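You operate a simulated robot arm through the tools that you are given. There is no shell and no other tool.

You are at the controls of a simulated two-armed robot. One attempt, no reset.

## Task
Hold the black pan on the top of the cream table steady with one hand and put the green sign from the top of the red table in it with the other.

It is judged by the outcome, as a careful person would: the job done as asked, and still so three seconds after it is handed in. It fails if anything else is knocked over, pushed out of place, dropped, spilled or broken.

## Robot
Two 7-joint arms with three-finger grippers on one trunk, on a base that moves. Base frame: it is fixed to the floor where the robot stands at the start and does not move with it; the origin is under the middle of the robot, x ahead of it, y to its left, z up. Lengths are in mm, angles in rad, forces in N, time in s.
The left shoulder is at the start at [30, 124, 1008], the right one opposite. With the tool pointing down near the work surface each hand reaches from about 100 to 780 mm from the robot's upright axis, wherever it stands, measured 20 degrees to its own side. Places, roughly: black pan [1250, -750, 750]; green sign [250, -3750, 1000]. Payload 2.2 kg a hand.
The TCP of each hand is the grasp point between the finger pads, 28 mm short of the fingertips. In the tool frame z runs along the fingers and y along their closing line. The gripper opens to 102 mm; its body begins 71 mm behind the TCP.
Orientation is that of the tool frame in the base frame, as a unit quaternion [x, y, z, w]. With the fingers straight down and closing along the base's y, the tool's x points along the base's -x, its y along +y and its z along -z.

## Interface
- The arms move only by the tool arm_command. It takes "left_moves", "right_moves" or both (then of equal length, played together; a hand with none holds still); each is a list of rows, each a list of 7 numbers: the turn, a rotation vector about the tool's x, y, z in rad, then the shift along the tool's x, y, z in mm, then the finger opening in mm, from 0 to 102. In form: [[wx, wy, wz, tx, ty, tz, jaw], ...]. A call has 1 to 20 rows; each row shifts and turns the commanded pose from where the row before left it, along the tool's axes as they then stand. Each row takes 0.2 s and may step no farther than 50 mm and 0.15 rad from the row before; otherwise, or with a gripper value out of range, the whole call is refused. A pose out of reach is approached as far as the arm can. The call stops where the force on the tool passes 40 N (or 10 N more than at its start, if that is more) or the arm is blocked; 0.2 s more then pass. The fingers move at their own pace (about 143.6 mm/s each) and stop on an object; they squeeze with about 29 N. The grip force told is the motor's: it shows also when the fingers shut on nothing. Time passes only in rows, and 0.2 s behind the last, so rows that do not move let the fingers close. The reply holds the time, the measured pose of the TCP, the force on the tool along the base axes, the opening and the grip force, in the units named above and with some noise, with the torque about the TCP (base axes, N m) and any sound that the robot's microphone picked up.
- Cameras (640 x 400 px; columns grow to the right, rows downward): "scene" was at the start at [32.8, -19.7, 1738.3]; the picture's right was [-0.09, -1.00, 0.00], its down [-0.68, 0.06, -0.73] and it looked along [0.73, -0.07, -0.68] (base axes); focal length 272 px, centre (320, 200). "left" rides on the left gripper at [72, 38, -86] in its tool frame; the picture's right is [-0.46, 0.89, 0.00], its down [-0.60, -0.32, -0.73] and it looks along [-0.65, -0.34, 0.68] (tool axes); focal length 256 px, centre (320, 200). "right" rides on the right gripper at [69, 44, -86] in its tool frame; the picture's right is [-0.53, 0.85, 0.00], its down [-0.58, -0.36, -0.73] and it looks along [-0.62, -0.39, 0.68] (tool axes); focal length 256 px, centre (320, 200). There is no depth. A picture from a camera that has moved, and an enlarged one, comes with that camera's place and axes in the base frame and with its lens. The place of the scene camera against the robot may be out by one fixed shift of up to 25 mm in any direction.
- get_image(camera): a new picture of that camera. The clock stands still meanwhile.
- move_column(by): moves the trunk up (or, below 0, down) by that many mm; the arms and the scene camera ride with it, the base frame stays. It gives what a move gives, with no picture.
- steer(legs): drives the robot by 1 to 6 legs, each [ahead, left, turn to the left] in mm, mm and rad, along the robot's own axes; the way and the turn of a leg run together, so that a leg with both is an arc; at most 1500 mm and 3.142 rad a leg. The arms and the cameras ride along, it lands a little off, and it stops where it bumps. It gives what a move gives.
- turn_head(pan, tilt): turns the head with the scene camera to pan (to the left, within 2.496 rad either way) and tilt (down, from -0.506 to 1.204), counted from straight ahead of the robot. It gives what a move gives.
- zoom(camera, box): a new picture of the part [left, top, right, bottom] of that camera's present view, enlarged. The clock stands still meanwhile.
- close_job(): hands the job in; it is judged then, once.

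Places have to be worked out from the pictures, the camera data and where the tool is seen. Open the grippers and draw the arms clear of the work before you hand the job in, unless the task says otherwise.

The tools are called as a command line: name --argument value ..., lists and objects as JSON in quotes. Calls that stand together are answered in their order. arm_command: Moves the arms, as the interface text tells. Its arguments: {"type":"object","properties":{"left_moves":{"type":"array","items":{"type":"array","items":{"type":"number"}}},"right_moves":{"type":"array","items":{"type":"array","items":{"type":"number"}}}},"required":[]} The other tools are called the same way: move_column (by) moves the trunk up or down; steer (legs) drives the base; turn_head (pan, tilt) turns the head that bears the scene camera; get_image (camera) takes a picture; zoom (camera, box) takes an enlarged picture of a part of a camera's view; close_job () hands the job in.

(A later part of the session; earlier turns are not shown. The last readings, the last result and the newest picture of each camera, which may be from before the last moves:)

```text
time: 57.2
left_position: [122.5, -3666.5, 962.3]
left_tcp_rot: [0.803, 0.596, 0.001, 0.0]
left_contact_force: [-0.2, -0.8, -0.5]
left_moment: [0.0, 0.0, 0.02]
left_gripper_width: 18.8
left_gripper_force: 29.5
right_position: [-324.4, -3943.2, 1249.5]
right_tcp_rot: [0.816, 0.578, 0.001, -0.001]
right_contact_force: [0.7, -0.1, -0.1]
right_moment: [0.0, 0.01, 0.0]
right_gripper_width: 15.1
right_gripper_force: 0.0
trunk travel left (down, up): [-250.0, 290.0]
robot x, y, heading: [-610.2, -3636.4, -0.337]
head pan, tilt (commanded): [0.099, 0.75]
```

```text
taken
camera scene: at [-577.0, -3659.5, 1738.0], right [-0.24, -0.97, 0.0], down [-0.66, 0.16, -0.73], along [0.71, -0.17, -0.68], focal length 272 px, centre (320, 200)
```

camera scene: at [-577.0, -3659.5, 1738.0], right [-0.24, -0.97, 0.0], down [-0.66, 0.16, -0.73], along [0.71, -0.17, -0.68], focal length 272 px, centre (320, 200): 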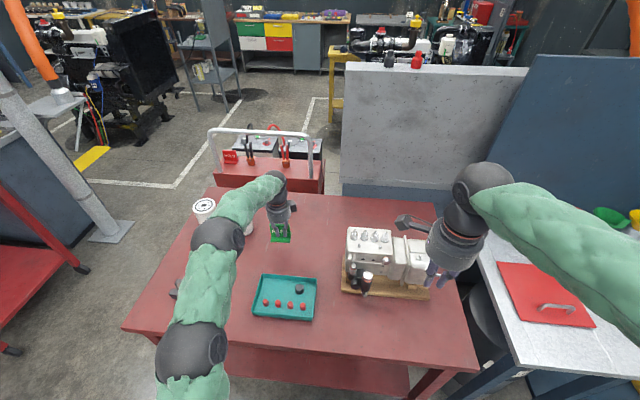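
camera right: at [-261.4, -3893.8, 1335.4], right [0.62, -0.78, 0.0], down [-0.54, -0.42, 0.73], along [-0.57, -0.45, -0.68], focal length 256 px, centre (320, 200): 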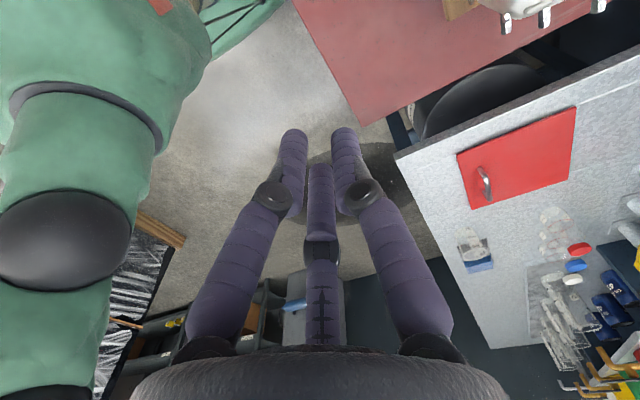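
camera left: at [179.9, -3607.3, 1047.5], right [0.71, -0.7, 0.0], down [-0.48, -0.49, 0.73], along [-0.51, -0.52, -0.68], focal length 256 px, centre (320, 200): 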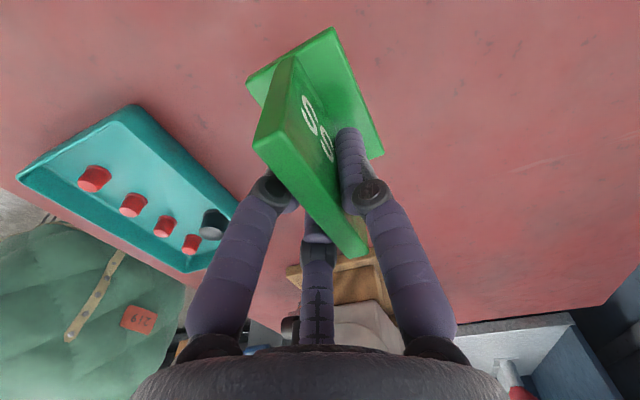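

The sign is lifted and firm in the left hand. I raise the trunk again, draw the left hand back toward me, and back away from the red table.

move_column --by 200

arm_command --left_moves '[[0, 0, 0, 0, -35, 0, 0], [0, 0, 0, 0, -35, 0, 0], [0, 0, 0, 0, -35, 0, 0], [0, 0, 0, 0, -35, 0, 0], [0, 0, 0, 0, -35, 0, 0], [0, 0, 0, 0, -25, 0, 0]]'

steer --legs '[[-290, 0, 0]]'

get_image --camera "scene"

get_image --camera "left"

```text
time: 59.4
left_position: [121.5, -3666.1, 1162.7]
left_tcp_rot: [0.803, 0.596, 0.0, 0.0]
left_contact_force: [-1.4, -0.3, -0.7]
left_moment: [0.02, 0.01, 0.01]
left_gripper_width: 18.6
left_gripper_force: 29.4
right_position: [-324.6, -3943.2, 1449.4]
right_tcp_rot: [0.816, 0.579, 0.001, -0.001]
right_contact_force: [-0.9, -0.1, -0.4]
right_moment: [-0.04, 0.0, 0.01]
right_gripper_width: 15.1
right_gripper_force: 0.1
trunk travel left (down, up): [-450.0, 90.0]
robot x, y, heading: [-610.1, -3640.7, -0.347]
head pan, tilt (commanded): [0.099, 0.75]
```

```text
time: 60.8
left_position: [-71.6, -3608.4, 1161.0]
left_tcp_rot: [0.803, 0.596, 0.001, 0.0]
left_contact_force: [0.0, -0.5, -0.4]
left_moment: [0.01, 0.03, -0.01]
left_gripper_width: 18.6
left_gripper_force: 29.0
right_position: [-325.7, -3942.3, 1450.0]
right_tcp_rot: [0.816, 0.579, 0.001, 0.0]
right_contact_force: [-0.3, 0.5, 1.0]
right_moment: [-0.01, 0.01, -0.01]
right_gripper_width: 15.1
right_gripper_force: 0.0
trunk travel left (down, up): [-450.0, 90.0]
robot x, y, heading: [-610.2, -3638.4, -0.335]
head pan, tilt (commanded): [0.099, 0.75]
```

```text
time: 62.8
left_position: [-340.9, -3515.9, 1161.7]
left_tcp_rot: [0.805, 0.593, 0.001, 0.0]
left_contact_force: [-0.4, -0.2, -0.5]
left_moment: [0.02, -0.01, 0.04]
left_gripper_width: 18.6
left_gripper_force: 29.3
right_position: [-597.1, -3849.3, 1449.1]
right_tcp_rot: [0.818, 0.576, 0.0, -0.001]
right_contact_force: [-0.5, -0.7, 0.4]
right_moment: [-0.01, -0.03, -0.02]
right_gripper_width: 14.9
right_gripper_force: 0.1
trunk travel left (down, up): [-450.0, 90.0]
robot x, y, heading: [-881.4, -3539.3, -0.347]
head pan, tilt (commanded): [0.099, 0.75]
```

```text
taken
camera scene: at [-848.5, -3562.9, 1938.0], right [-0.24, -0.97, 0.0], down [-0.66, 0.17, -0.73], along [0.71, -0.18, -0.68], focal length 272 px, centre (320, 200)
```

scene: 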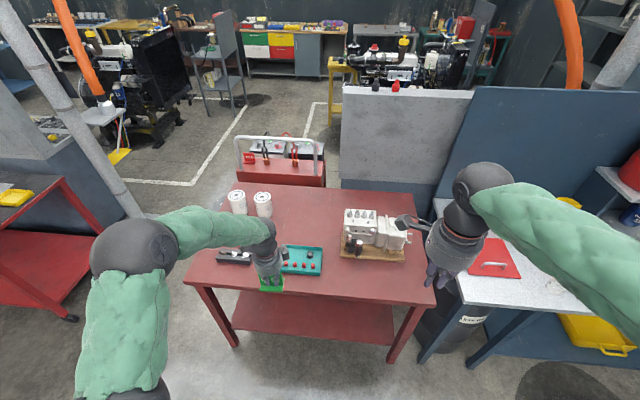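

```text
taken
camera left: at [-283.6, -3457.8, 1246.9], right [0.71, -0.71, 0.0], down [-0.48, -0.48, 0.73], along [-0.52, -0.52, -0.68], focal length 256 px, centre (320, 200)
```

left: 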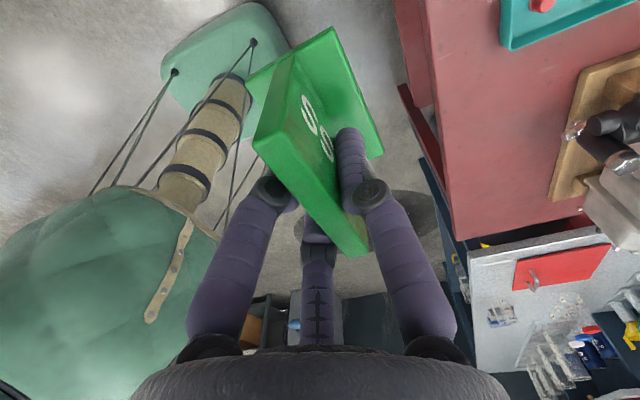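

Everything on the red table stayed in place and the sign is firmly held. My heading already matches the cream table's facing, so I strafe left along the middle of the aisle toward it, in two legs.

steer --legs '[[0, 1500, 0], [0, 1400, 0]]'

get_image --camera "scene"

```text
time: 76.6
left_position: [612.6, -800.9, 1161.2]
left_tcp_rot: [0.802, 0.597, 0.0, 0.0]
left_contact_force: [0.1, 0.0, -0.6]
left_moment: [-0.01, 0.01, -0.04]
left_gripper_width: 18.7
left_gripper_force: 28.9
right_position: [358.1, -1135.6, 1448.8]
right_tcp_rot: [0.815, 0.579, 0.0, -0.001]
right_contact_force: [0.6, 0.1, 0.0]
right_moment: [0.02, -0.01, -0.02]
right_gripper_width: 15.0
right_gripper_force: 0.0
trunk travel left (down, up): [-450.0, 90.0]
robot x, y, heading: [74.2, -831.0, -0.34]
head pan, tilt (commanded): [0.099, 0.75]
```

```text
taken
camera scene: at [106.1, -851.6, 1938.0], right [-0.24, -0.97, 0.0], down [-0.66, 0.16, -0.73], along [0.71, -0.17, -0.68], focal length 272 px, centre (320, 200)
```

scene: 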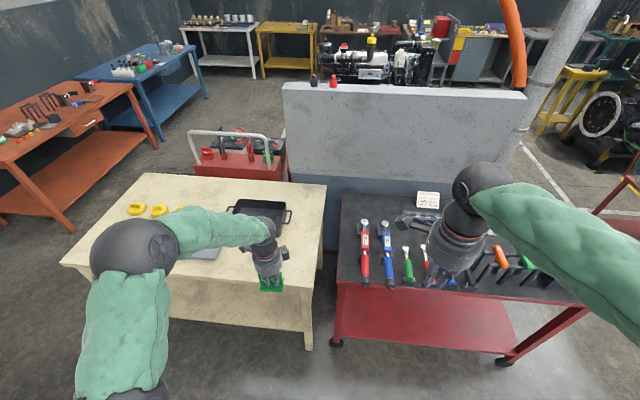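

I'm back near the cream table; the pan is ahead-left, partly hidden by the left hand. I enlarge the view to re-measure the table edge and the cart.

zoom --camera "scene" --box '[50, 160, 370, 360]'

get_image --camera "right"

```text
2.00 times, centred on (210, 260) of scene
camera zoom: at [106.1, -851.6, 1938.0], right [-0.24, -0.97, 0.0], down [-0.66, 0.16, -0.73], along [0.71, -0.17, -0.68], focal length 544 px, centre (540, 80)
```

zoom: 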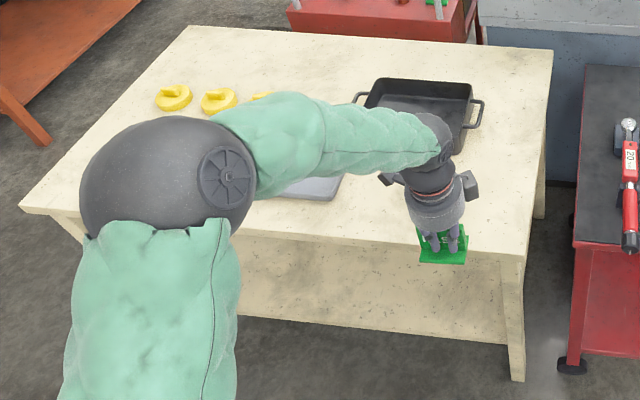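

```text
taken
camera right: at [422.4, -1085.5, 1535.4], right [0.62, -0.78, 0.0], down [-0.53, -0.42, 0.73], along [-0.57, -0.45, -0.68], focal length 256 px, centre (320, 200)
```

right: 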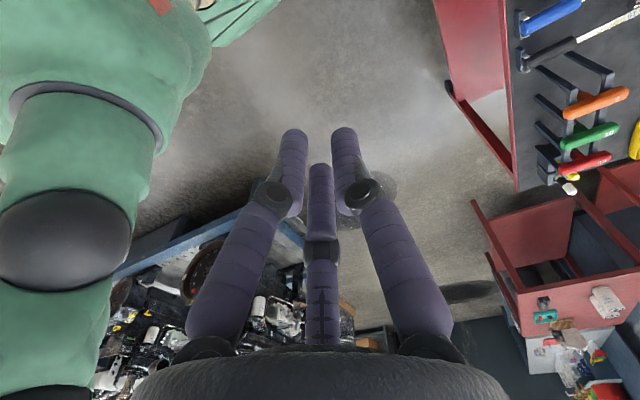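

The cream table's front edge runs from about (740,-972) to (1180,233) at z≈770, parallel to my chest; the pan centre is about [1225, -767]. I strafe left 440 mm so the pan is straight ahead, then look again.

steer --legs '[[0, 430, 0]]'

turn_head --pan 0.0 --tilt 0.75

get_image --camera "scene"

zoom --camera "scene" --box '[240, 170, 420, 282]'

```text
time: 79.2
left_position: [755.3, -406.5, 1161.1]
left_tcp_rot: [0.805, 0.593, 0.0, 0.0]
left_contact_force: [-0.9, 0.1, -0.2]
left_moment: [-0.01, 0.01, -0.01]
left_gripper_width: 18.9
left_gripper_force: 29.2
right_position: [499.0, -738.5, 1448.9]
right_tcp_rot: [0.818, 0.576, 0.0, -0.001]
right_contact_force: [-0.5, 0.4, 0.4]
right_moment: [-0.01, 0.0, 0.02]
right_gripper_width: 14.9
right_gripper_force: 0.0
trunk travel left (down, up): [-450.0, 90.0]
robot x, y, heading: [217.0, -426.0, -0.349]
head pan, tilt (commanded): [0.099, 0.75]
```

```text
time: 79.9
left_position: [754.6, -406.4, 1160.4]
left_tcp_rot: [0.805, 0.594, 0.0, 0.0]
left_contact_force: [0.3, -0.2, -0.7]
left_moment: [0.0, 0.02, 0.0]
left_gripper_width: 18.5
left_gripper_force: 28.8
right_position: [499.8, -738.0, 1450.5]
right_tcp_rot: [0.818, 0.576, -0.001, 0.0]
right_contact_force: [0.1, -1.3, -1.1]
right_moment: [-0.03, -0.01, 0.01]
right_gripper_width: 15.1
right_gripper_force: 0.1
trunk travel left (down, up): [-450.0, 90.0]
robot x, y, heading: [214.4, -432.3, -0.344]
head pan, tilt (commanded): [0.0, 0.75]
```

```text
taken
camera scene: at [246.3, -460.2, 1938.0], right [-0.34, -0.94, 0.0], down [-0.64, 0.23, -0.73], along [0.69, -0.25, -0.68], focal length 272 px, centre (320, 200)
```

scene: 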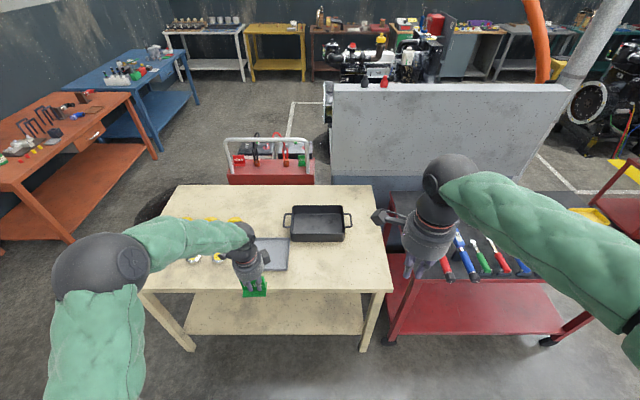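

```text
3.56 times, centred on (330, 226) of scene
camera zoom: at [246.3, -460.2, 1938.0], right [-0.34, -0.94, 0.0], down [-0.64, 0.23, -0.73], along [0.69, -0.25, -0.68], focal length 968 px, centre (284, 108)
```

zoom: 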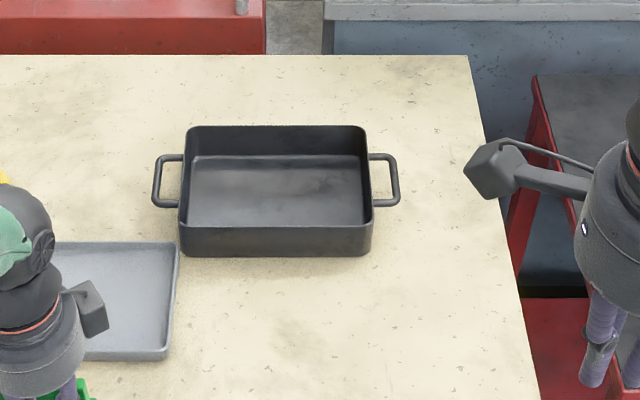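

The pan is about 290 × 211 mm, 68 mm deep, its centre 1069 mm ahead of my axis and straight in front; the table edge is 674 mm ahead. I drive forward 340 mm to bring it within reach and open the right hand high up.

steer --legs '[[300, 0, 0]]'

arm_command --right_moves '[[0, 0, 0, 0, 0, 0, 102], [0, 0, 0, 0, 0, 0, 102], [0, 0, 0, 0, 0, 0, 102], [0, 0, 0, 0, 0, 0, 102]]'

get_image --camera "scene"

zoom --camera "scene" --box '[220, 200, 444, 340]'

```text
time: 82.0
left_position: [1043.2, -508.9, 1161.3]
left_tcp_rot: [0.804, 0.595, 0.0, 0.0]
left_contact_force: [0.5, 0.2, -1.4]
left_moment: [-0.02, -0.01, 0.03]
left_gripper_width: 18.8
left_gripper_force: 29.1
right_position: [787.6, -842.4, 1450.7]
right_tcp_rot: [0.817, 0.577, 0.001, 0.0]
right_contact_force: [0.5, 0.0, 0.4]
right_moment: [0.01, 0.03, -0.01]
right_gripper_width: 14.8
right_gripper_force: 0.0
trunk travel left (down, up): [-450.0, 90.0]
robot x, y, heading: [503.7, -533.9, -0.345]
head pan, tilt (commanded): [0.0, 0.75]
```

```text
time: 83.0
left_position: [1043.1, -508.7, 1160.5]
left_tcp_rot: [0.804, 0.594, 0.0, -0.001]
left_contact_force: [0.8, -0.3, 0.0]
left_moment: [0.0, 0.0, -0.01]
left_gripper_width: 18.7
left_gripper_force: 28.2
right_position: [788.0, -840.9, 1450.2]
right_tcp_rot: [0.817, 0.577, 0.001, -0.001]
right_contact_force: [-0.1, -0.6, 0.2]
right_moment: [-0.02, 0.03, 0.03]
right_gripper_width: 101.8
right_gripper_force: 0.1
trunk travel left (down, up): [-450.0, 90.0]
robot x, y, heading: [506.4, -536.3, -0.342]
head pan, tilt (commanded): [0.0, 0.75]
```

```text
taken
camera scene: at [533.9, -564.4, 1938.0], right [-0.34, -0.94, 0.0], down [-0.64, 0.23, -0.73], along [0.69, -0.25, -0.68], focal length 272 px, centre (320, 200)
```

scene: 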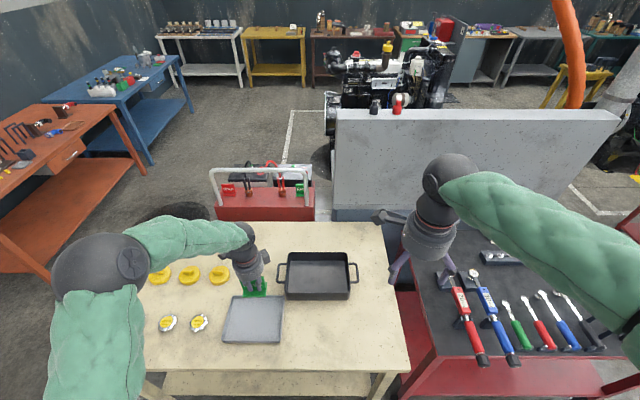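

```text
2.86 times, centred on (332, 270) of scene
camera zoom: at [533.9, -564.4, 1938.0], right [-0.34, -0.94, 0.0], down [-0.64, 0.23, -0.73], along [0.69, -0.25, -0.68], focal length 778 px, centre (286, 0)
```

zoom: 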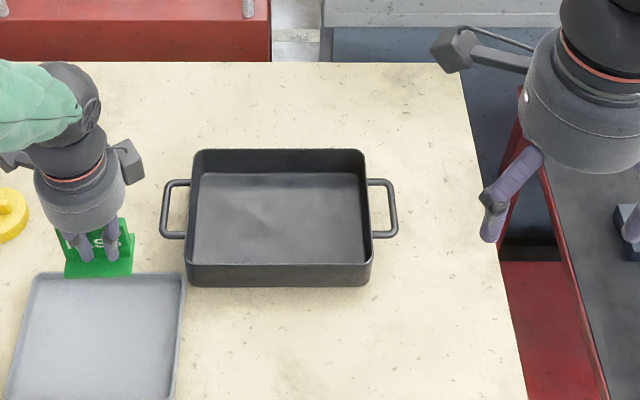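

Comparing the views before and after the move gives the cream table top at z≈866 and the pan's rim at ≈927, with the near wall ≈579 mm and the far wall ≈775 mm ahead of my axis; so I'm already close enough. I lower the trunk 120 mm and bring the right hand forward, high above the pan's near wall.

move_column --by -120

arm_command --right_moves '[[0, 0, 0, 15, 35, 20, 102], [0, 0, 0, 15, 35, 20, 102], [0, 0, 0, 15, 35, 20, 102], [0, 0, 0, 15, 35, 20, 102], [0, 0, 0, 15, 35, 20, 102], [0, 0, 0, 10, 25, 20, 102], [0, 0, 0, 0, 0, 0, 102]]'

get_image --camera "scene"

get_image --camera "right"

```text
time: 84.5
left_position: [1042.8, -508.9, 1040.4]
left_tcp_rot: [0.804, 0.595, 0.0, 0.0]
left_contact_force: [0.8, -0.5, -0.1]
left_moment: [-0.02, 0.02, 0.03]
left_gripper_width: 18.4
left_gripper_force: 29.5
right_position: [787.3, -841.6, 1329.7]
right_tcp_rot: [0.816, 0.578, 0.0, 0.0]
right_contact_force: [0.1, 0.5, 0.7]
right_moment: [-0.02, 0.01, 0.0]
right_gripper_width: 102.3
right_gripper_force: 0.0
trunk travel left (down, up): [-330.0, 210.0]
robot x, y, heading: [506.1, -537.1, -0.344]
head pan, tilt (commanded): [0.0, 0.75]
```

```text
time: 86.1
left_position: [1041.8, -508.5, 1041.7]
left_tcp_rot: [0.804, 0.595, 0.001, 0.0]
left_contact_force: [-0.3, -0.4, -0.5]
left_moment: [0.02, -0.01, 0.01]
left_gripper_width: 18.7
left_gripper_force: 29.2
right_position: [1004.4, -827.5, 1211.0]
right_tcp_rot: [0.817, 0.577, 0.0, 0.0]
right_contact_force: [-1.0, 0.3, 0.6]
right_moment: [-0.01, -0.02, 0.02]
right_gripper_width: 102.0
right_gripper_force: 0.1
trunk travel left (down, up): [-330.0, 210.0]
robot x, y, heading: [502.7, -533.8, -0.344]
head pan, tilt (commanded): [0.0, 0.75]
```

```text
taken
camera scene: at [532.9, -564.2, 1818.1], right [-0.34, -0.94, 0.0], down [-0.64, 0.23, -0.73], along [0.69, -0.25, -0.68], focal length 272 px, centre (320, 200)
```

scene: 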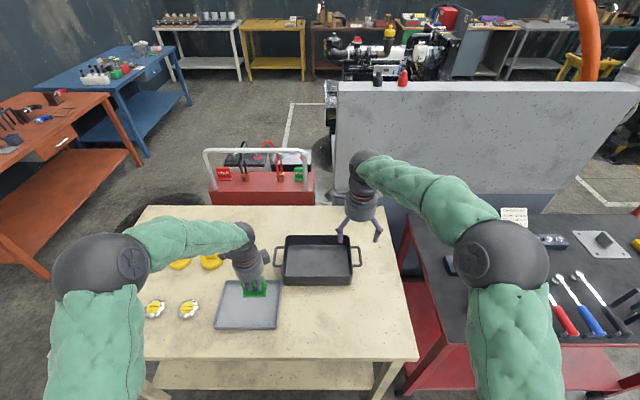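

```text
taken
camera right: at [1067.5, -777.4, 1296.9], right [0.62, -0.79, 0.0], down [-0.54, -0.42, 0.73], along [-0.57, -0.45, -0.68], focal length 256 px, centre (320, 200)
```

right: 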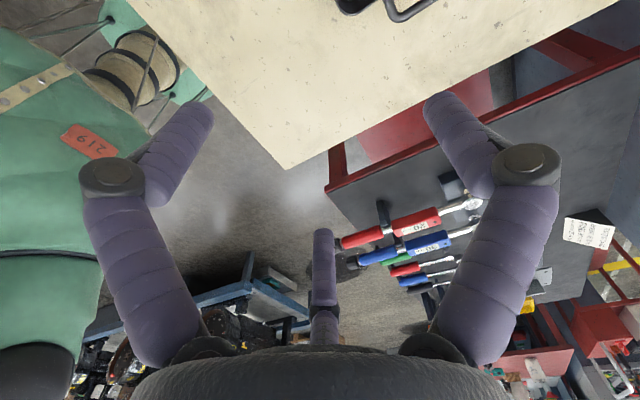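

The right arm reached over the pan with its elbow well above the cart. I enlarge the scene view to place the pan against both hands.

zoom --camera "scene" --box '[200, 190, 424, 330]'

get_image --camera "left"

```text
2.86 times, centred on (312, 260) of scene
camera zoom: at [532.9, -564.2, 1818.1], right [-0.34, -0.94, 0.0], down [-0.64, 0.23, -0.73], along [0.69, -0.25, -0.68], focal length 778 px, centre (343, 29)
```

zoom: 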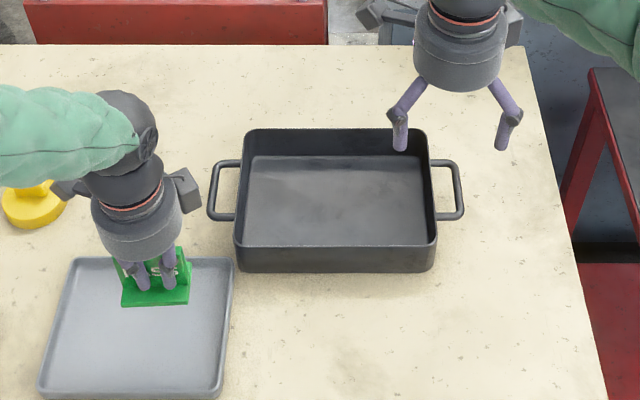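

```text
taken
camera left: at [1100.2, -449.8, 1127.4], right [0.71, -0.7, 0.0], down [-0.48, -0.48, 0.73], along [-0.51, -0.52, -0.68], focal length 256 px, centre (320, 200)
```

left: 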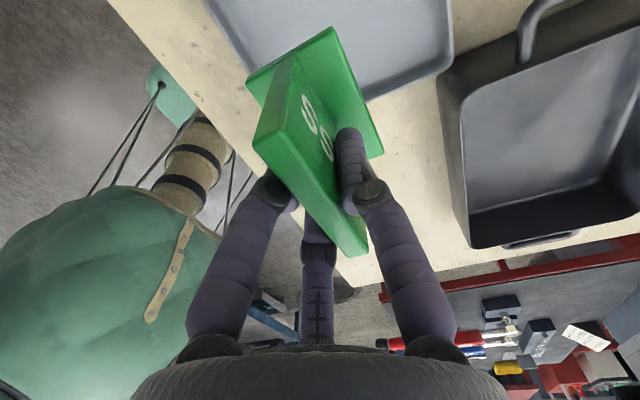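

The scene camera seems to see things about 15–20 mm too far right compared with the hands' known places, so the pan sits further left than it looks. I shift the right hand 45 mm left and come down to z≈1060 to look with its own camera.

arm_command --right_moves '[[0, 0, 0, 11, 2, 38, 102], [0, 0, 0, 11, 2, 38, 102], [0, 0, 0, 11, 2, 38, 102], [0, 0, 0, 11, 2, 38, 102], [0, 0, 0, 0, 0, 0, 102]]'

get_image --camera "right"

zoom --camera "scene" --box '[200, 190, 424, 330]'

```text
time: 87.3
left_position: [1042.6, -506.9, 1040.8]
left_tcp_rot: [0.805, 0.594, 0.0, 0.002]
left_contact_force: [-0.3, -0.1, -0.4]
left_moment: [-0.01, 0.01, -0.02]
left_gripper_width: 18.6
left_gripper_force: 28.4
right_position: [1027.0, -791.9, 1057.8]
right_tcp_rot: [0.817, 0.577, 0.001, 0.0]
right_contact_force: [0.2, 0.0, -0.1]
right_moment: [0.03, 0.0, -0.01]
right_gripper_width: 101.8
right_gripper_force: 0.0
trunk travel left (down, up): [-330.0, 210.0]
robot x, y, heading: [505.7, -534.6, -0.347]
head pan, tilt (commanded): [0.0, 0.75]
```

```text
taken
camera right: at [1090.5, -741.2, 1143.3], right [0.62, -0.79, 0.0], down [-0.54, -0.42, 0.73], along [-0.57, -0.45, -0.68], focal length 256 px, centre (320, 200)
```

right: 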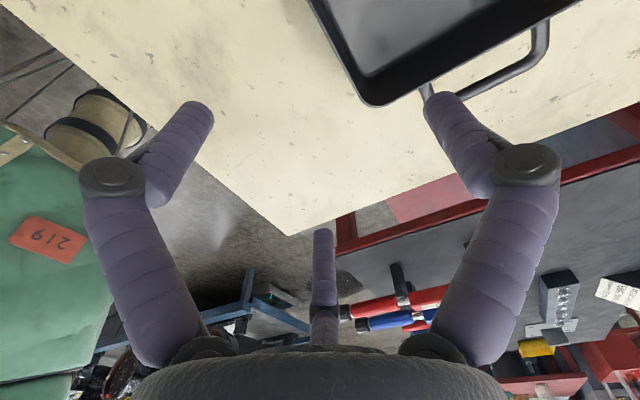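

```text
2.86 times, centred on (312, 260) of scene
camera zoom: at [533.3, -564.4, 1818.0], right [-0.34, -0.94, 0.0], down [-0.64, 0.23, -0.73], along [0.69, -0.25, -0.68], focal length 778 px, centre (343, 29)
```

zoom: 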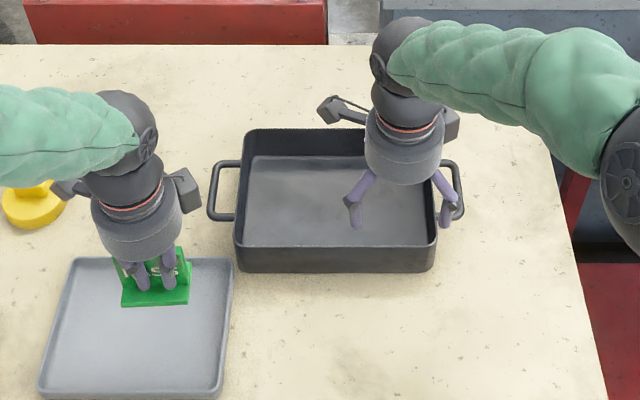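

The right camera shows the near wall's rim 20 mm ahead of the TCP, parallel to the hand, with the pan's right corner 41 mm to the right. I move 18 mm forward and down to z≈975 and check again before straddling the wall.

arm_command --right_moves '[[0, 0, 0, 0, 6, 27.5, 102], [0, 0, 0, 0, 6, 27.5, 102], [0, 0, 0, 0, 6, 27.5, 102], [0, 0, 0, 0, 0, 0, 102]]'

get_image --camera "right"

zoom --camera "scene" --box '[260, 220, 388, 300]'

```text
time: 88.3
left_position: [1042.7, -507.9, 1041.4]
left_tcp_rot: [0.804, 0.595, 0.0, 0.001]
left_contact_force: [0.1, -0.2, -0.8]
left_moment: [0.0, -0.04, 0.01]
left_gripper_width: 18.5
left_gripper_force: 28.8
right_position: [1044.1, -795.0, 975.2]
right_tcp_rot: [0.816, 0.578, 0.002, 0.0]
right_contact_force: [0.3, 0.7, 0.3]
right_moment: [0.01, 0.0, 0.01]
right_gripper_width: 102.1
right_gripper_force: 0.0
trunk travel left (down, up): [-330.0, 210.0]
robot x, y, heading: [504.4, -534.6, -0.345]
head pan, tilt (commanded): [0.0, 0.75]
```

```text
taken
camera right: at [1107.1, -745.7, 1061.2], right [0.62, -0.79, 0.0], down [-0.54, -0.42, 0.73], along [-0.57, -0.45, -0.68], focal length 256 px, centre (320, 200)
```

right: 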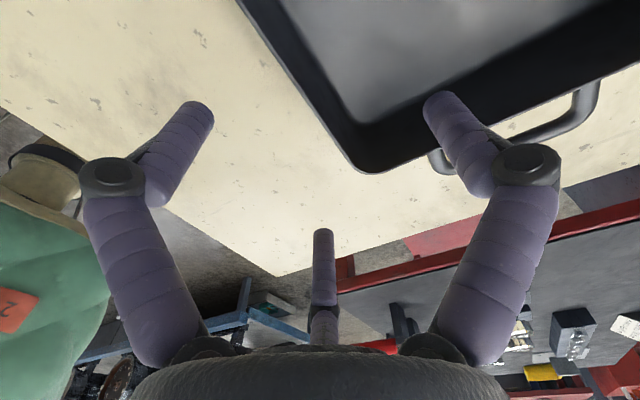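

```text
5.00 times, centred on (324, 260) of scene
camera zoom: at [533.3, -564.2, 1818.0], right [-0.34, -0.94, 0.0], down [-0.64, 0.23, -0.73], along [0.69, -0.25, -0.68], focal length 1361 px, centre (300, -100)
```

zoom: 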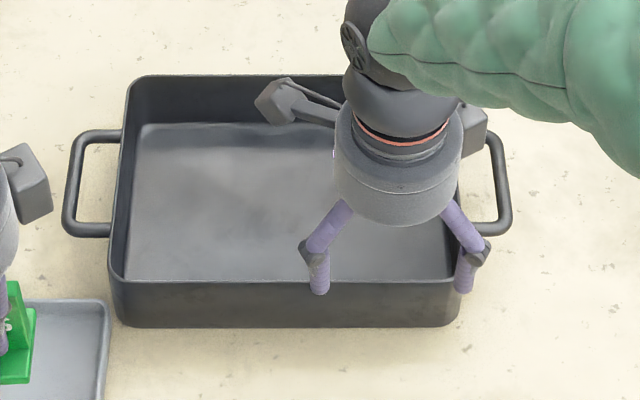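

The wall's outer rim lies about 4 mm ahead of the TCP line, thumb inside the pan and two fingers outside. I go down 52 mm to straddle the wall, 2 mm forward, and look once more before closing.

arm_command --right_moves '[[0, 0, 0, 0, 1, 17, 102], [0, 0, 0, 0, 1, 17, 102], [0, 0, 0, 0, 0, 17, 102], [0, 0, 0, 0, 0, 0, 102]]'

get_image --camera "right"

zoom --camera "scene" --box '[260, 220, 388, 300]'

```text
time: 89.3
left_position: [1044.1, -508.8, 1041.8]
left_tcp_rot: [0.804, 0.595, 0.0, -0.001]
left_contact_force: [0.2, 0.4, -0.2]
left_moment: [0.02, -0.03, 0.03]
left_gripper_width: 18.2
left_gripper_force: 28.8
right_position: [1045.9, -795.6, 924.0]
right_tcp_rot: [0.817, 0.577, 0.002, 0.0]
right_contact_force: [-0.2, 0.1, 0.4]
right_moment: [-0.02, 0.0, 0.0]
right_gripper_width: 102.1
right_gripper_force: 0.2
trunk travel left (down, up): [-330.0, 210.0]
robot x, y, heading: [504.8, -534.5, -0.345]
head pan, tilt (commanded): [0.0, 0.75]
```

```text
taken
camera right: at [1109.4, -745.8, 1010.0], right [0.62, -0.79, 0.0], down [-0.54, -0.42, 0.73], along [-0.57, -0.45, -0.68], focal length 256 px, centre (320, 200)
```

right: 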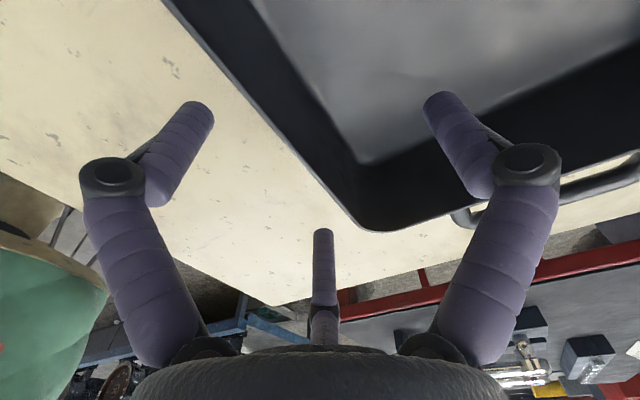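

```text
5.00 times, centred on (324, 260) of scene
camera zoom: at [533.8, -564.2, 1818.0], right [-0.34, -0.94, 0.0], down [-0.64, 0.23, -0.73], along [0.69, -0.25, -0.68], focal length 1361 px, centre (300, -100)
```

zoom: 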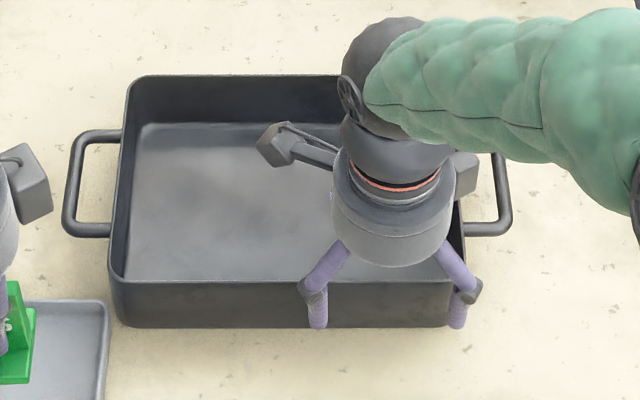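

The wall is centred between thumb and fingers. I go 5 mm lower, 1 mm forward, and close the right hand gently on the near wall to hold the pan steady.

arm_command --right_moves '[[0, 0, 0, 0, 1, 5, 102], [0, 0, 0, 0, 0, 0, 85], [0, 0, 0, 0, 0, 0, 70], [0, 0, 0, 0, 0, 0, 60], [0, 0, 0, 0, 0, 0, 52], [0, 0, 0, 0, 0, 0, 45], [0, 0, 0, 0, 0, 0, 38], [0, 0, 0, 0, 0, 0, 32], [0, 0, 0, 0, 0, 0, 26], [0, 0, 0, 0, 0, 0, 20], [0, 0, 0, 0, 0, 0, 15], [0, 0, 0, 0, 0, 0, 10], [0, 0, 0, 0, 0, 0, 5], [0, 0, 0, 0, 0, 0, 0], [0, 0, 0, 0, 0, 0, 0]]'

get_image --camera "right"

zoom --camera "scene" --box '[260, 220, 388, 300]'

```text
time: 92.5
left_position: [1043.9, -508.8, 1040.2]
left_tcp_rot: [0.804, 0.594, 0.0, 0.0]
left_contact_force: [-0.2, 0.7, -1.1]
left_moment: [0.01, -0.02, -0.01]
left_gripper_width: 18.6
left_gripper_force: 29.0
right_position: [1047.1, -796.0, 918.2]
right_tcp_rot: [0.817, 0.577, 0.001, -0.001]
right_contact_force: [0.1, 1.5, 0.4]
right_moment: [-0.09, -0.06, 0.24]
right_gripper_width: 8.0
right_gripper_force: 28.8
trunk travel left (down, up): [-330.0, 210.0]
robot x, y, heading: [500.4, -535.3, -0.35]
head pan, tilt (commanded): [0.0, 0.75]
```

```text
taken
camera right: at [1110.4, -746.5, 1004.5], right [0.62, -0.79, 0.0], down [-0.54, -0.42, 0.73], along [-0.57, -0.45, -0.68], focal length 256 px, centre (320, 200)
```

right: 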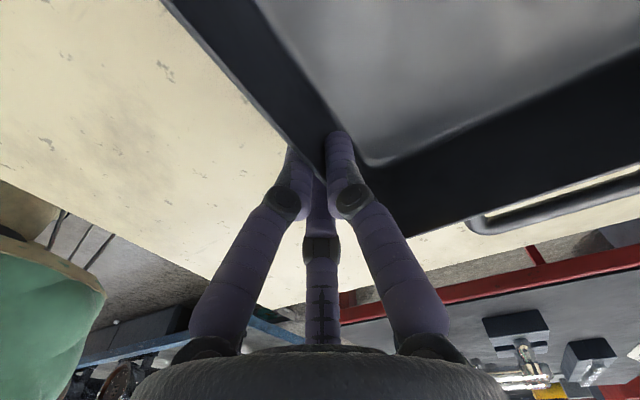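

```text
5.00 times, centred on (324, 260) of scene
camera zoom: at [534.2, -564.2, 1818.0], right [-0.34, -0.94, 0.0], down [-0.64, 0.23, -0.73], along [0.69, -0.25, -0.68], focal length 1361 px, centre (300, -100)
```

zoom: 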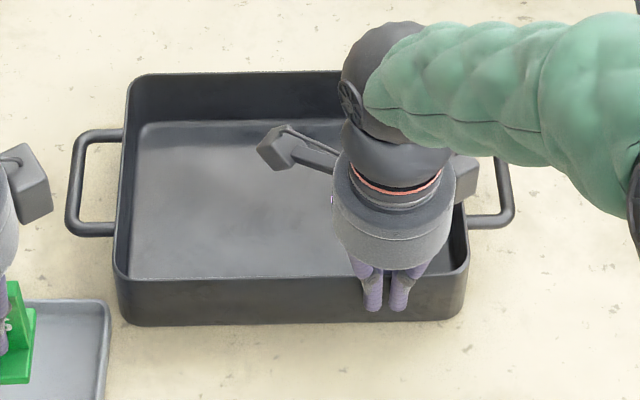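

The right hand now holds the near wall (8 mm wide grip, 29 N), and the pan hardly moved. I carry the sign with the left hand forward past the pan's left side at z≈1040, keeping clear of the right hand's camera.

arm_command --left_moves '[[0, 0, 0, -2, 35, 0, 0], [0, 0, 0, -2, 35, 0, 0], [0, 0, 0, -2, 35, 0, 0], [0, 0, 0, -2, 35, 0, 0], [0, 0, 0, -2, 35, 0, 0], [0, 0, 0, 0, 34, 0, 0], [0, 0, 0, 0, 0, 0, 0]]'

get_image --camera "scene"

get_image --camera "left"

```text
time: 94.1
left_position: [1238.3, -577.6, 1041.5]
left_tcp_rot: [0.804, 0.595, 0.001, 0.0]
left_contact_force: [-0.4, 0.8, -0.2]
left_moment: [-0.03, 0.03, -0.03]
left_gripper_width: 18.8
left_gripper_force: 28.5
right_position: [1047.5, -796.3, 918.9]
right_tcp_rot: [0.817, 0.577, 0.001, 0.0]
right_contact_force: [-0.1, 1.6, -0.1]
right_moment: [0.07, -0.05, 0.11]
right_gripper_width: 7.6
right_gripper_force: 28.8
trunk travel left (down, up): [-330.0, 210.0]
robot x, y, heading: [503.5, -535.7, -0.343]
head pan, tilt (commanded): [0.0, 0.75]
```

```text
taken
camera scene: at [534.1, -564.1, 1818.0], right [-0.34, -0.94, 0.0], down [-0.64, 0.23, -0.73], along [0.69, -0.25, -0.68], focal length 272 px, centre (320, 200)
```

scene: 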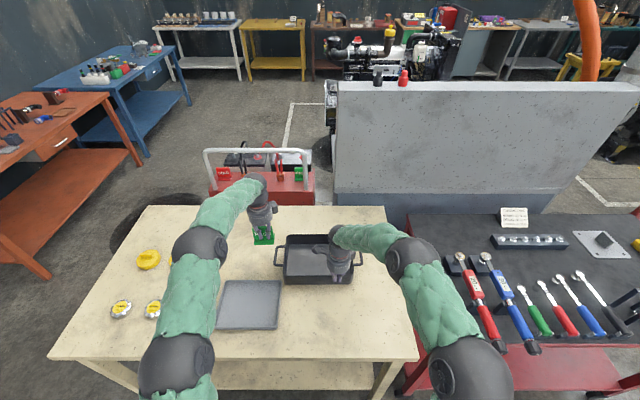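

```text
taken
camera left: at [1296.6, -519.7, 1127.1], right [0.71, -0.7, 0.0], down [-0.48, -0.48, 0.73], along [-0.51, -0.52, -0.68], focal length 256 px, centre (320, 200)
```

left: 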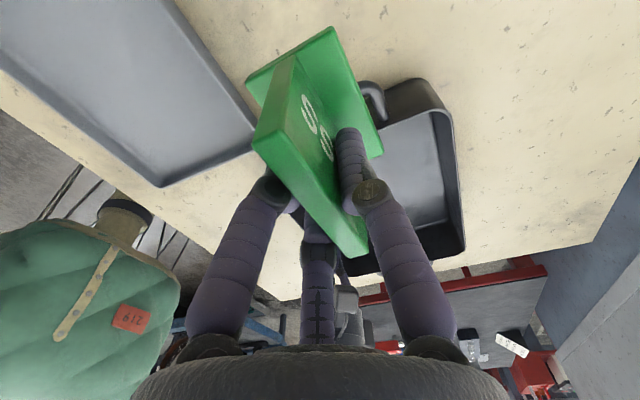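

The sign hangs level with its foot about 50 mm below the TCP, so its underside is near z≈990, well above the rim. I move it right 119 mm to be over the left half of the pan.

arm_command --left_moves '[[0, 0, 0, -30, -2.5, 0, 0], [0, 0, 0, -30, -2.5, 0, 0], [0, 0, 0, -30, -2.5, 0, 0], [0, 0, 0, -27, -2.5, 0, 0], [0, 0, 0, 0, 0, 0, 0]]'

zoom --camera "scene" --box '[232, 190, 408, 300]'

get_image --camera "left"

get_image --camera "right"

```text
time: 95.3
left_position: [1193.7, -687.8, 1042.5]
left_tcp_rot: [0.803, 0.596, 0.0, 0.0]
left_contact_force: [-0.8, -0.5, -0.8]
left_moment: [-0.05, -0.06, 0.02]
left_gripper_width: 18.6
left_gripper_force: 29.4
right_position: [1045.4, -795.7, 919.2]
right_tcp_rot: [0.816, 0.577, 0.0, 0.0]
right_contact_force: [-0.2, 1.1, -0.2]
right_moment: [-0.29, 0.07, 0.13]
right_gripper_width: 7.8
right_gripper_force: 29.7
trunk travel left (down, up): [-330.0, 210.0]
robot x, y, heading: [504.2, -535.4, -0.341]
head pan, tilt (commanded): [0.0, 0.75]
```

```text
3.64 times, centred on (320, 245) of scene
camera zoom: at [534.4, -564.1, 1818.0], right [-0.34, -0.94, 0.0], down [-0.64, 0.23, -0.73], along [0.69, -0.25, -0.68], focal length 990 px, centre (320, 36)
```

zoom: 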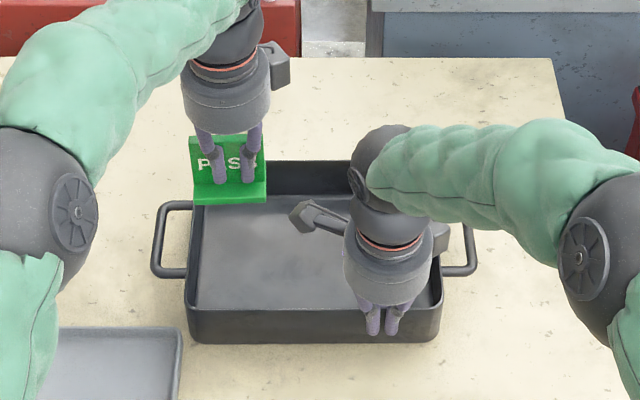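

```text
taken
camera left: at [1252.2, -628.8, 1128.2], right [0.71, -0.7, 0.0], down [-0.48, -0.48, 0.73], along [-0.51, -0.52, -0.68], focal length 256 px, centre (320, 200)
```

left: 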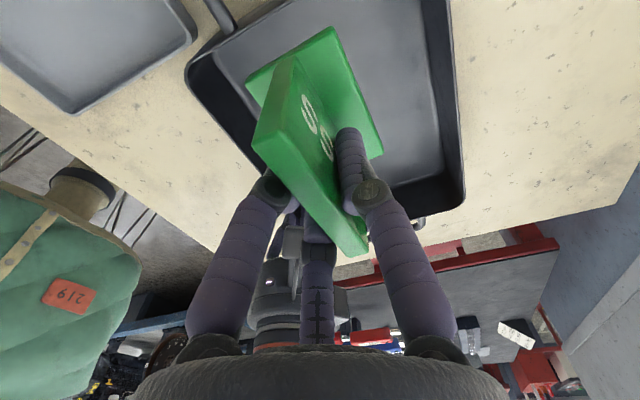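

```text
taken
camera right: at [1110.5, -746.4, 1004.5], right [0.62, -0.79, 0.0], down [-0.54, -0.42, 0.73], along [-0.57, -0.45, -0.68], focal length 256 px, centre (320, 200)
```

right: 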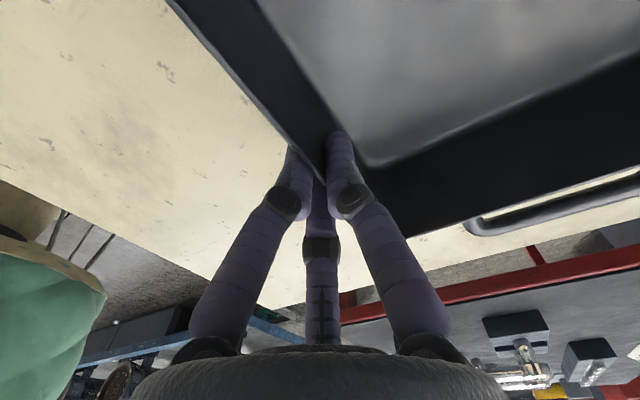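

The sign would land only ~4 mm from the pan's left inner wall, so I shift it 12 mm right and 12 mm forward, keeping clear of the right hand's camera arm, and lower it 60 mm.

arm_command --left_moves '[[0, 0, 0, -12, 12, 0, 0], [0, 0, 0, 0, 0, 20, 0], [0, 0, 0, 0, 0, 20, 0], [0, 0, 0, 0, 0, 20, 0], [0, 0, 0, 0, 0, 0, 0]]'

zoom --camera "scene" --box '[232, 190, 408, 300]'

get_image --camera "left"

```text
time: 96.5
left_position: [1204.5, -702.3, 980.8]
left_tcp_rot: [0.804, 0.595, 0.0, 0.0]
left_contact_force: [0.2, 0.0, -0.4]
left_moment: [0.03, 0.0, 0.01]
left_gripper_width: 19.0
left_gripper_force: 28.8
right_position: [1045.8, -797.4, 918.6]
right_tcp_rot: [0.817, 0.577, 0.001, 0.0]
right_contact_force: [-0.8, 0.5, -0.2]
right_moment: [-0.01, -0.01, 0.07]
right_gripper_width: 8.0
right_gripper_force: 28.6
trunk travel left (down, up): [-330.0, 210.0]
robot x, y, heading: [504.1, -533.3, -0.344]
head pan, tilt (commanded): [0.0, 0.75]
```

```text
3.64 times, centred on (320, 245) of scene
camera zoom: at [534.3, -564.5, 1818.0], right [-0.34, -0.94, 0.0], down [-0.64, 0.23, -0.73], along [0.69, -0.25, -0.68], focal length 990 px, centre (320, 36)
```

zoom: 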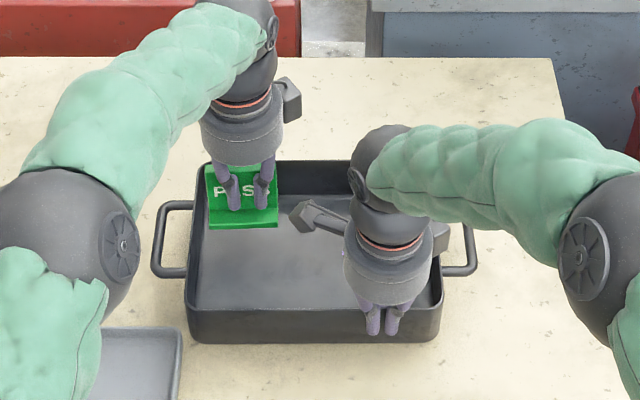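

```text
taken
camera left: at [1262.0, -643.5, 1065.6], right [0.71, -0.7, 0.0], down [-0.48, -0.48, 0.73], along [-0.51, -0.52, -0.68], focal length 256 px, centre (320, 200)
```

left: 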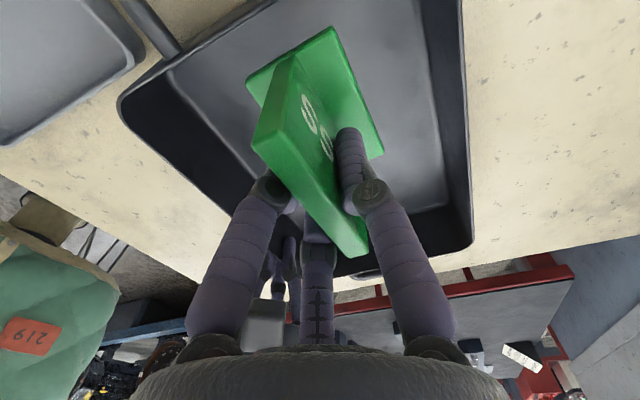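

Clear of the right hand's camera arm and over the pan's inside. I lower 45 mm more, then check the gap to the pan floor.

arm_command --left_moves '[[0, 0, 0, 0, 0, 15, 0], [0, 0, 0, 0, 0, 15, 0], [0, 0, 0, 0, 0, 15, 0], [0, 0, 0, 0, 0, 0, 0]]'

zoom --camera "scene" --box '[256, 210, 352, 270]'

get_image --camera "left"

```text
time: 97.5
left_position: [1204.7, -702.3, 935.9]
left_tcp_rot: [0.804, 0.595, 0.001, 0.001]
left_contact_force: [0.2, 0.8, -0.4]
left_moment: [-0.02, 0.02, 0.0]
left_gripper_width: 18.5
left_gripper_force: 29.2
right_position: [1047.7, -797.6, 918.8]
right_tcp_rot: [0.817, 0.577, 0.0, -0.001]
right_contact_force: [-0.7, -0.2, 1.0]
right_moment: [-0.03, -0.05, 0.04]
right_gripper_width: 7.8
right_gripper_force: 29.1
trunk travel left (down, up): [-330.0, 210.0]
robot x, y, heading: [505.7, -534.9, -0.339]
head pan, tilt (commanded): [0.0, 0.75]
```

```text
6.67 times, centred on (304, 240) of scene
camera zoom: at [534.3, -564.4, 1818.0], right [-0.34, -0.94, 0.0], down [-0.64, 0.23, -0.73], along [0.69, -0.25, -0.68], focal length 1814 px, centre (427, -67)
```

zoom: 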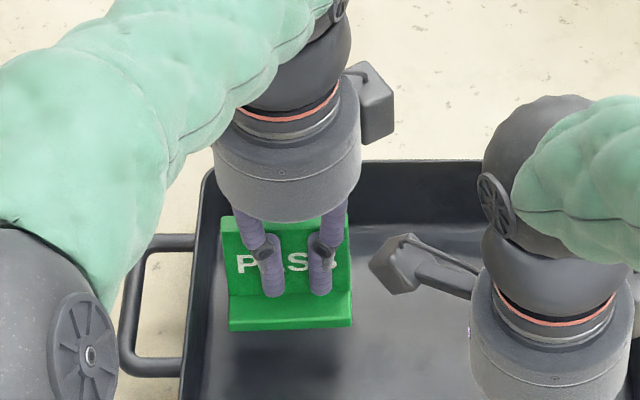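

```text
taken
camera left: at [1262.4, -643.4, 1021.4], right [0.71, -0.7, 0.0], down [-0.48, -0.48, 0.73], along [-0.51, -0.52, -0.68], focal length 256 px, centre (320, 200)
```

left: 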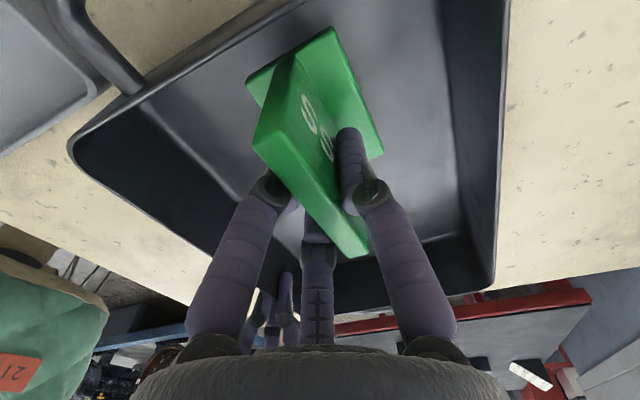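

The sign is well inside the pan with room on all sides. I lower slowly in small steps while watching for contact.

arm_command --left_moves '[[0, 0, 0, 0, 0, 4, 0], [0, 0, 0, 0, 0, 4, 0], [0, 0, 0, 0, 0, 3, 0], [0, 0, 0, 0, 0, 3, 0], [0, 0, 0, 0, 0, 0, 0]]'

zoom --camera "scene" --box '[256, 210, 352, 270]'

```text
time: 98.7
left_position: [1204.3, -702.8, 921.5]
left_tcp_rot: [0.804, 0.594, 0.0, 0.001]
left_contact_force: [-0.4, 0.6, -0.9]
left_moment: [-0.02, -0.01, -0.01]
left_gripper_width: 18.9
left_gripper_force: 28.9
right_position: [1046.8, -796.5, 919.9]
right_tcp_rot: [0.817, 0.577, 0.001, -0.001]
right_contact_force: [-0.7, 0.3, -0.2]
right_moment: [-0.03, -0.04, 0.09]
right_gripper_width: 7.8
right_gripper_force: 29.2
trunk travel left (down, up): [-330.0, 210.0]
robot x, y, heading: [506.5, -538.0, -0.346]
head pan, tilt (commanded): [0.0, 0.75]
```

```text
6.67 times, centred on (304, 240) of scene
camera zoom: at [534.3, -564.5, 1818.0], right [-0.34, -0.94, 0.0], down [-0.64, 0.23, -0.73], along [0.69, -0.25, -0.68], focal length 1814 px, centre (427, -67)
```

zoom: 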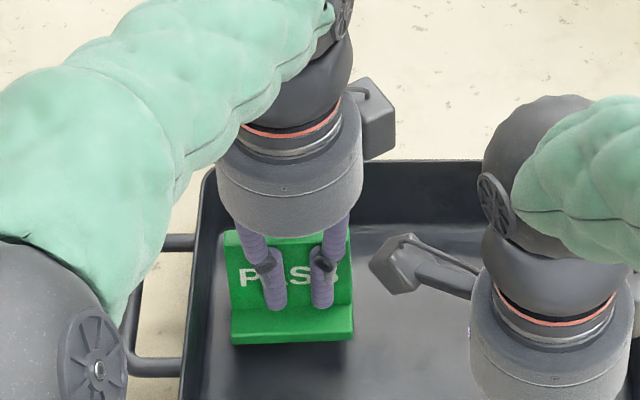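

No contact yet at z=921. I continue in 2 mm steps.

arm_command --left_moves '[[0, 0, 0, 0, 0, 2, 0], [0, 0, 0, 0, 0, 2, 0], [0, 0, 0, 0, 0, 2, 0], [0, 0, 0, 0, 0, 0, 0]]'

```text
time: 99.7
left_position: [1204.3, -703.3, 915.6]
left_tcp_rot: [0.804, 0.595, 0.0, 0.0]
left_contact_force: [0.7, 0.6, 0.2]
left_moment: [0.02, -0.01, 0.01]
left_gripper_width: 18.6
left_gripper_force: 29.1
right_position: [1047.2, -795.5, 918.1]
right_tcp_rot: [0.817, 0.577, 0.0, 0.0]
right_contact_force: [0.6, 0.2, 0.5]
right_moment: [0.0, 0.0, 0.04]
right_gripper_width: 7.7
right_gripper_force: 29.0
trunk travel left (down, up): [-330.0, 210.0]
robot x, y, heading: [502.0, -536.1, -0.344]
head pan, tilt (commanded): [0.0, 0.75]
```

Still no contact at z=915.6. I go on with 2 mm steps.

arm_command --left_moves '[[0, 0, 0, 0, 0, 2, 0], [0, 0, 0, 0, 0, 2, 0], [0, 0, 0, 0, 0, 0, 0]]'

zoom --camera "scene" --box '[256, 210, 352, 270]'

```text
time: 100.5
left_position: [1204.9, -702.4, 911.9]
left_tcp_rot: [0.804, 0.595, 0.0, 0.0]
left_contact_force: [0.2, -0.4, -0.5]
left_moment: [0.02, 0.03, -0.01]
left_gripper_width: 18.5
left_gripper_force: 28.6
right_position: [1046.8, -797.0, 918.3]
right_tcp_rot: [0.817, 0.577, 0.0, 0.0]
right_contact_force: [0.1, 0.8, -0.4]
right_moment: [-0.05, -0.03, 0.06]
right_gripper_width: 7.7
right_gripper_force: 28.9
trunk travel left (down, up): [-330.0, 210.0]
robot x, y, heading: [505.7, -531.1, -0.342]
head pan, tilt (commanded): [0.0, 0.75]
```

```text
6.67 times, centred on (304, 240) of scene
camera zoom: at [534.3, -564.5, 1818.0], right [-0.34, -0.94, 0.0], down [-0.64, 0.23, -0.73], along [0.69, -0.25, -0.68], focal length 1814 px, centre (427, -67)
```

zoom: 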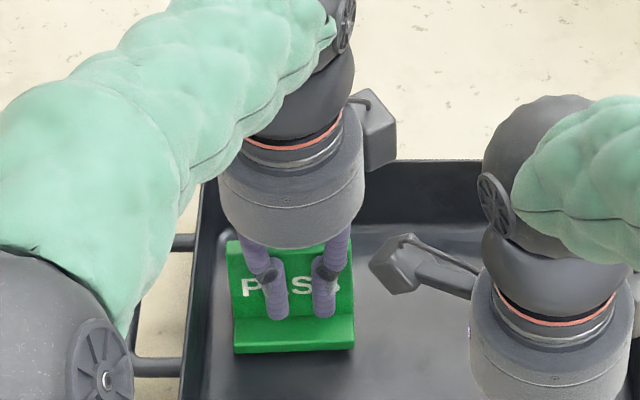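

Still free, the foot close to the floor of the pan. I continue in 1.5 mm steps.

arm_command --left_moves '[[0, 0, 0, 0, 0, 1.5, 0], [0, 0, 0, 0, 0, 1.5, 0], [0, 0, 0, 0, 0, 1.5, 0], [0, 0, 0, 0, 0, 0, 0]]'

```text
time: 101.5
left_position: [1206.1, -701.6, 907.6]
left_tcp_rot: [0.804, 0.595, 0.0, 0.0]
left_contact_force: [-0.3, 1.0, -0.6]
left_moment: [0.02, -0.02, 0.02]
left_gripper_width: 18.6
left_gripper_force: 28.5
right_position: [1047.5, -795.9, 919.9]
right_tcp_rot: [0.817, 0.577, 0.001, -0.001]
right_contact_force: [0.5, 0.7, 0.3]
right_moment: [-0.04, 0.0, 0.08]
right_gripper_width: 7.9
right_gripper_force: 29.2
trunk travel left (down, up): [-330.0, 210.0]
robot x, y, heading: [500.8, -533.8, -0.34]
head pan, tilt (commanded): [0.0, 0.75]
```

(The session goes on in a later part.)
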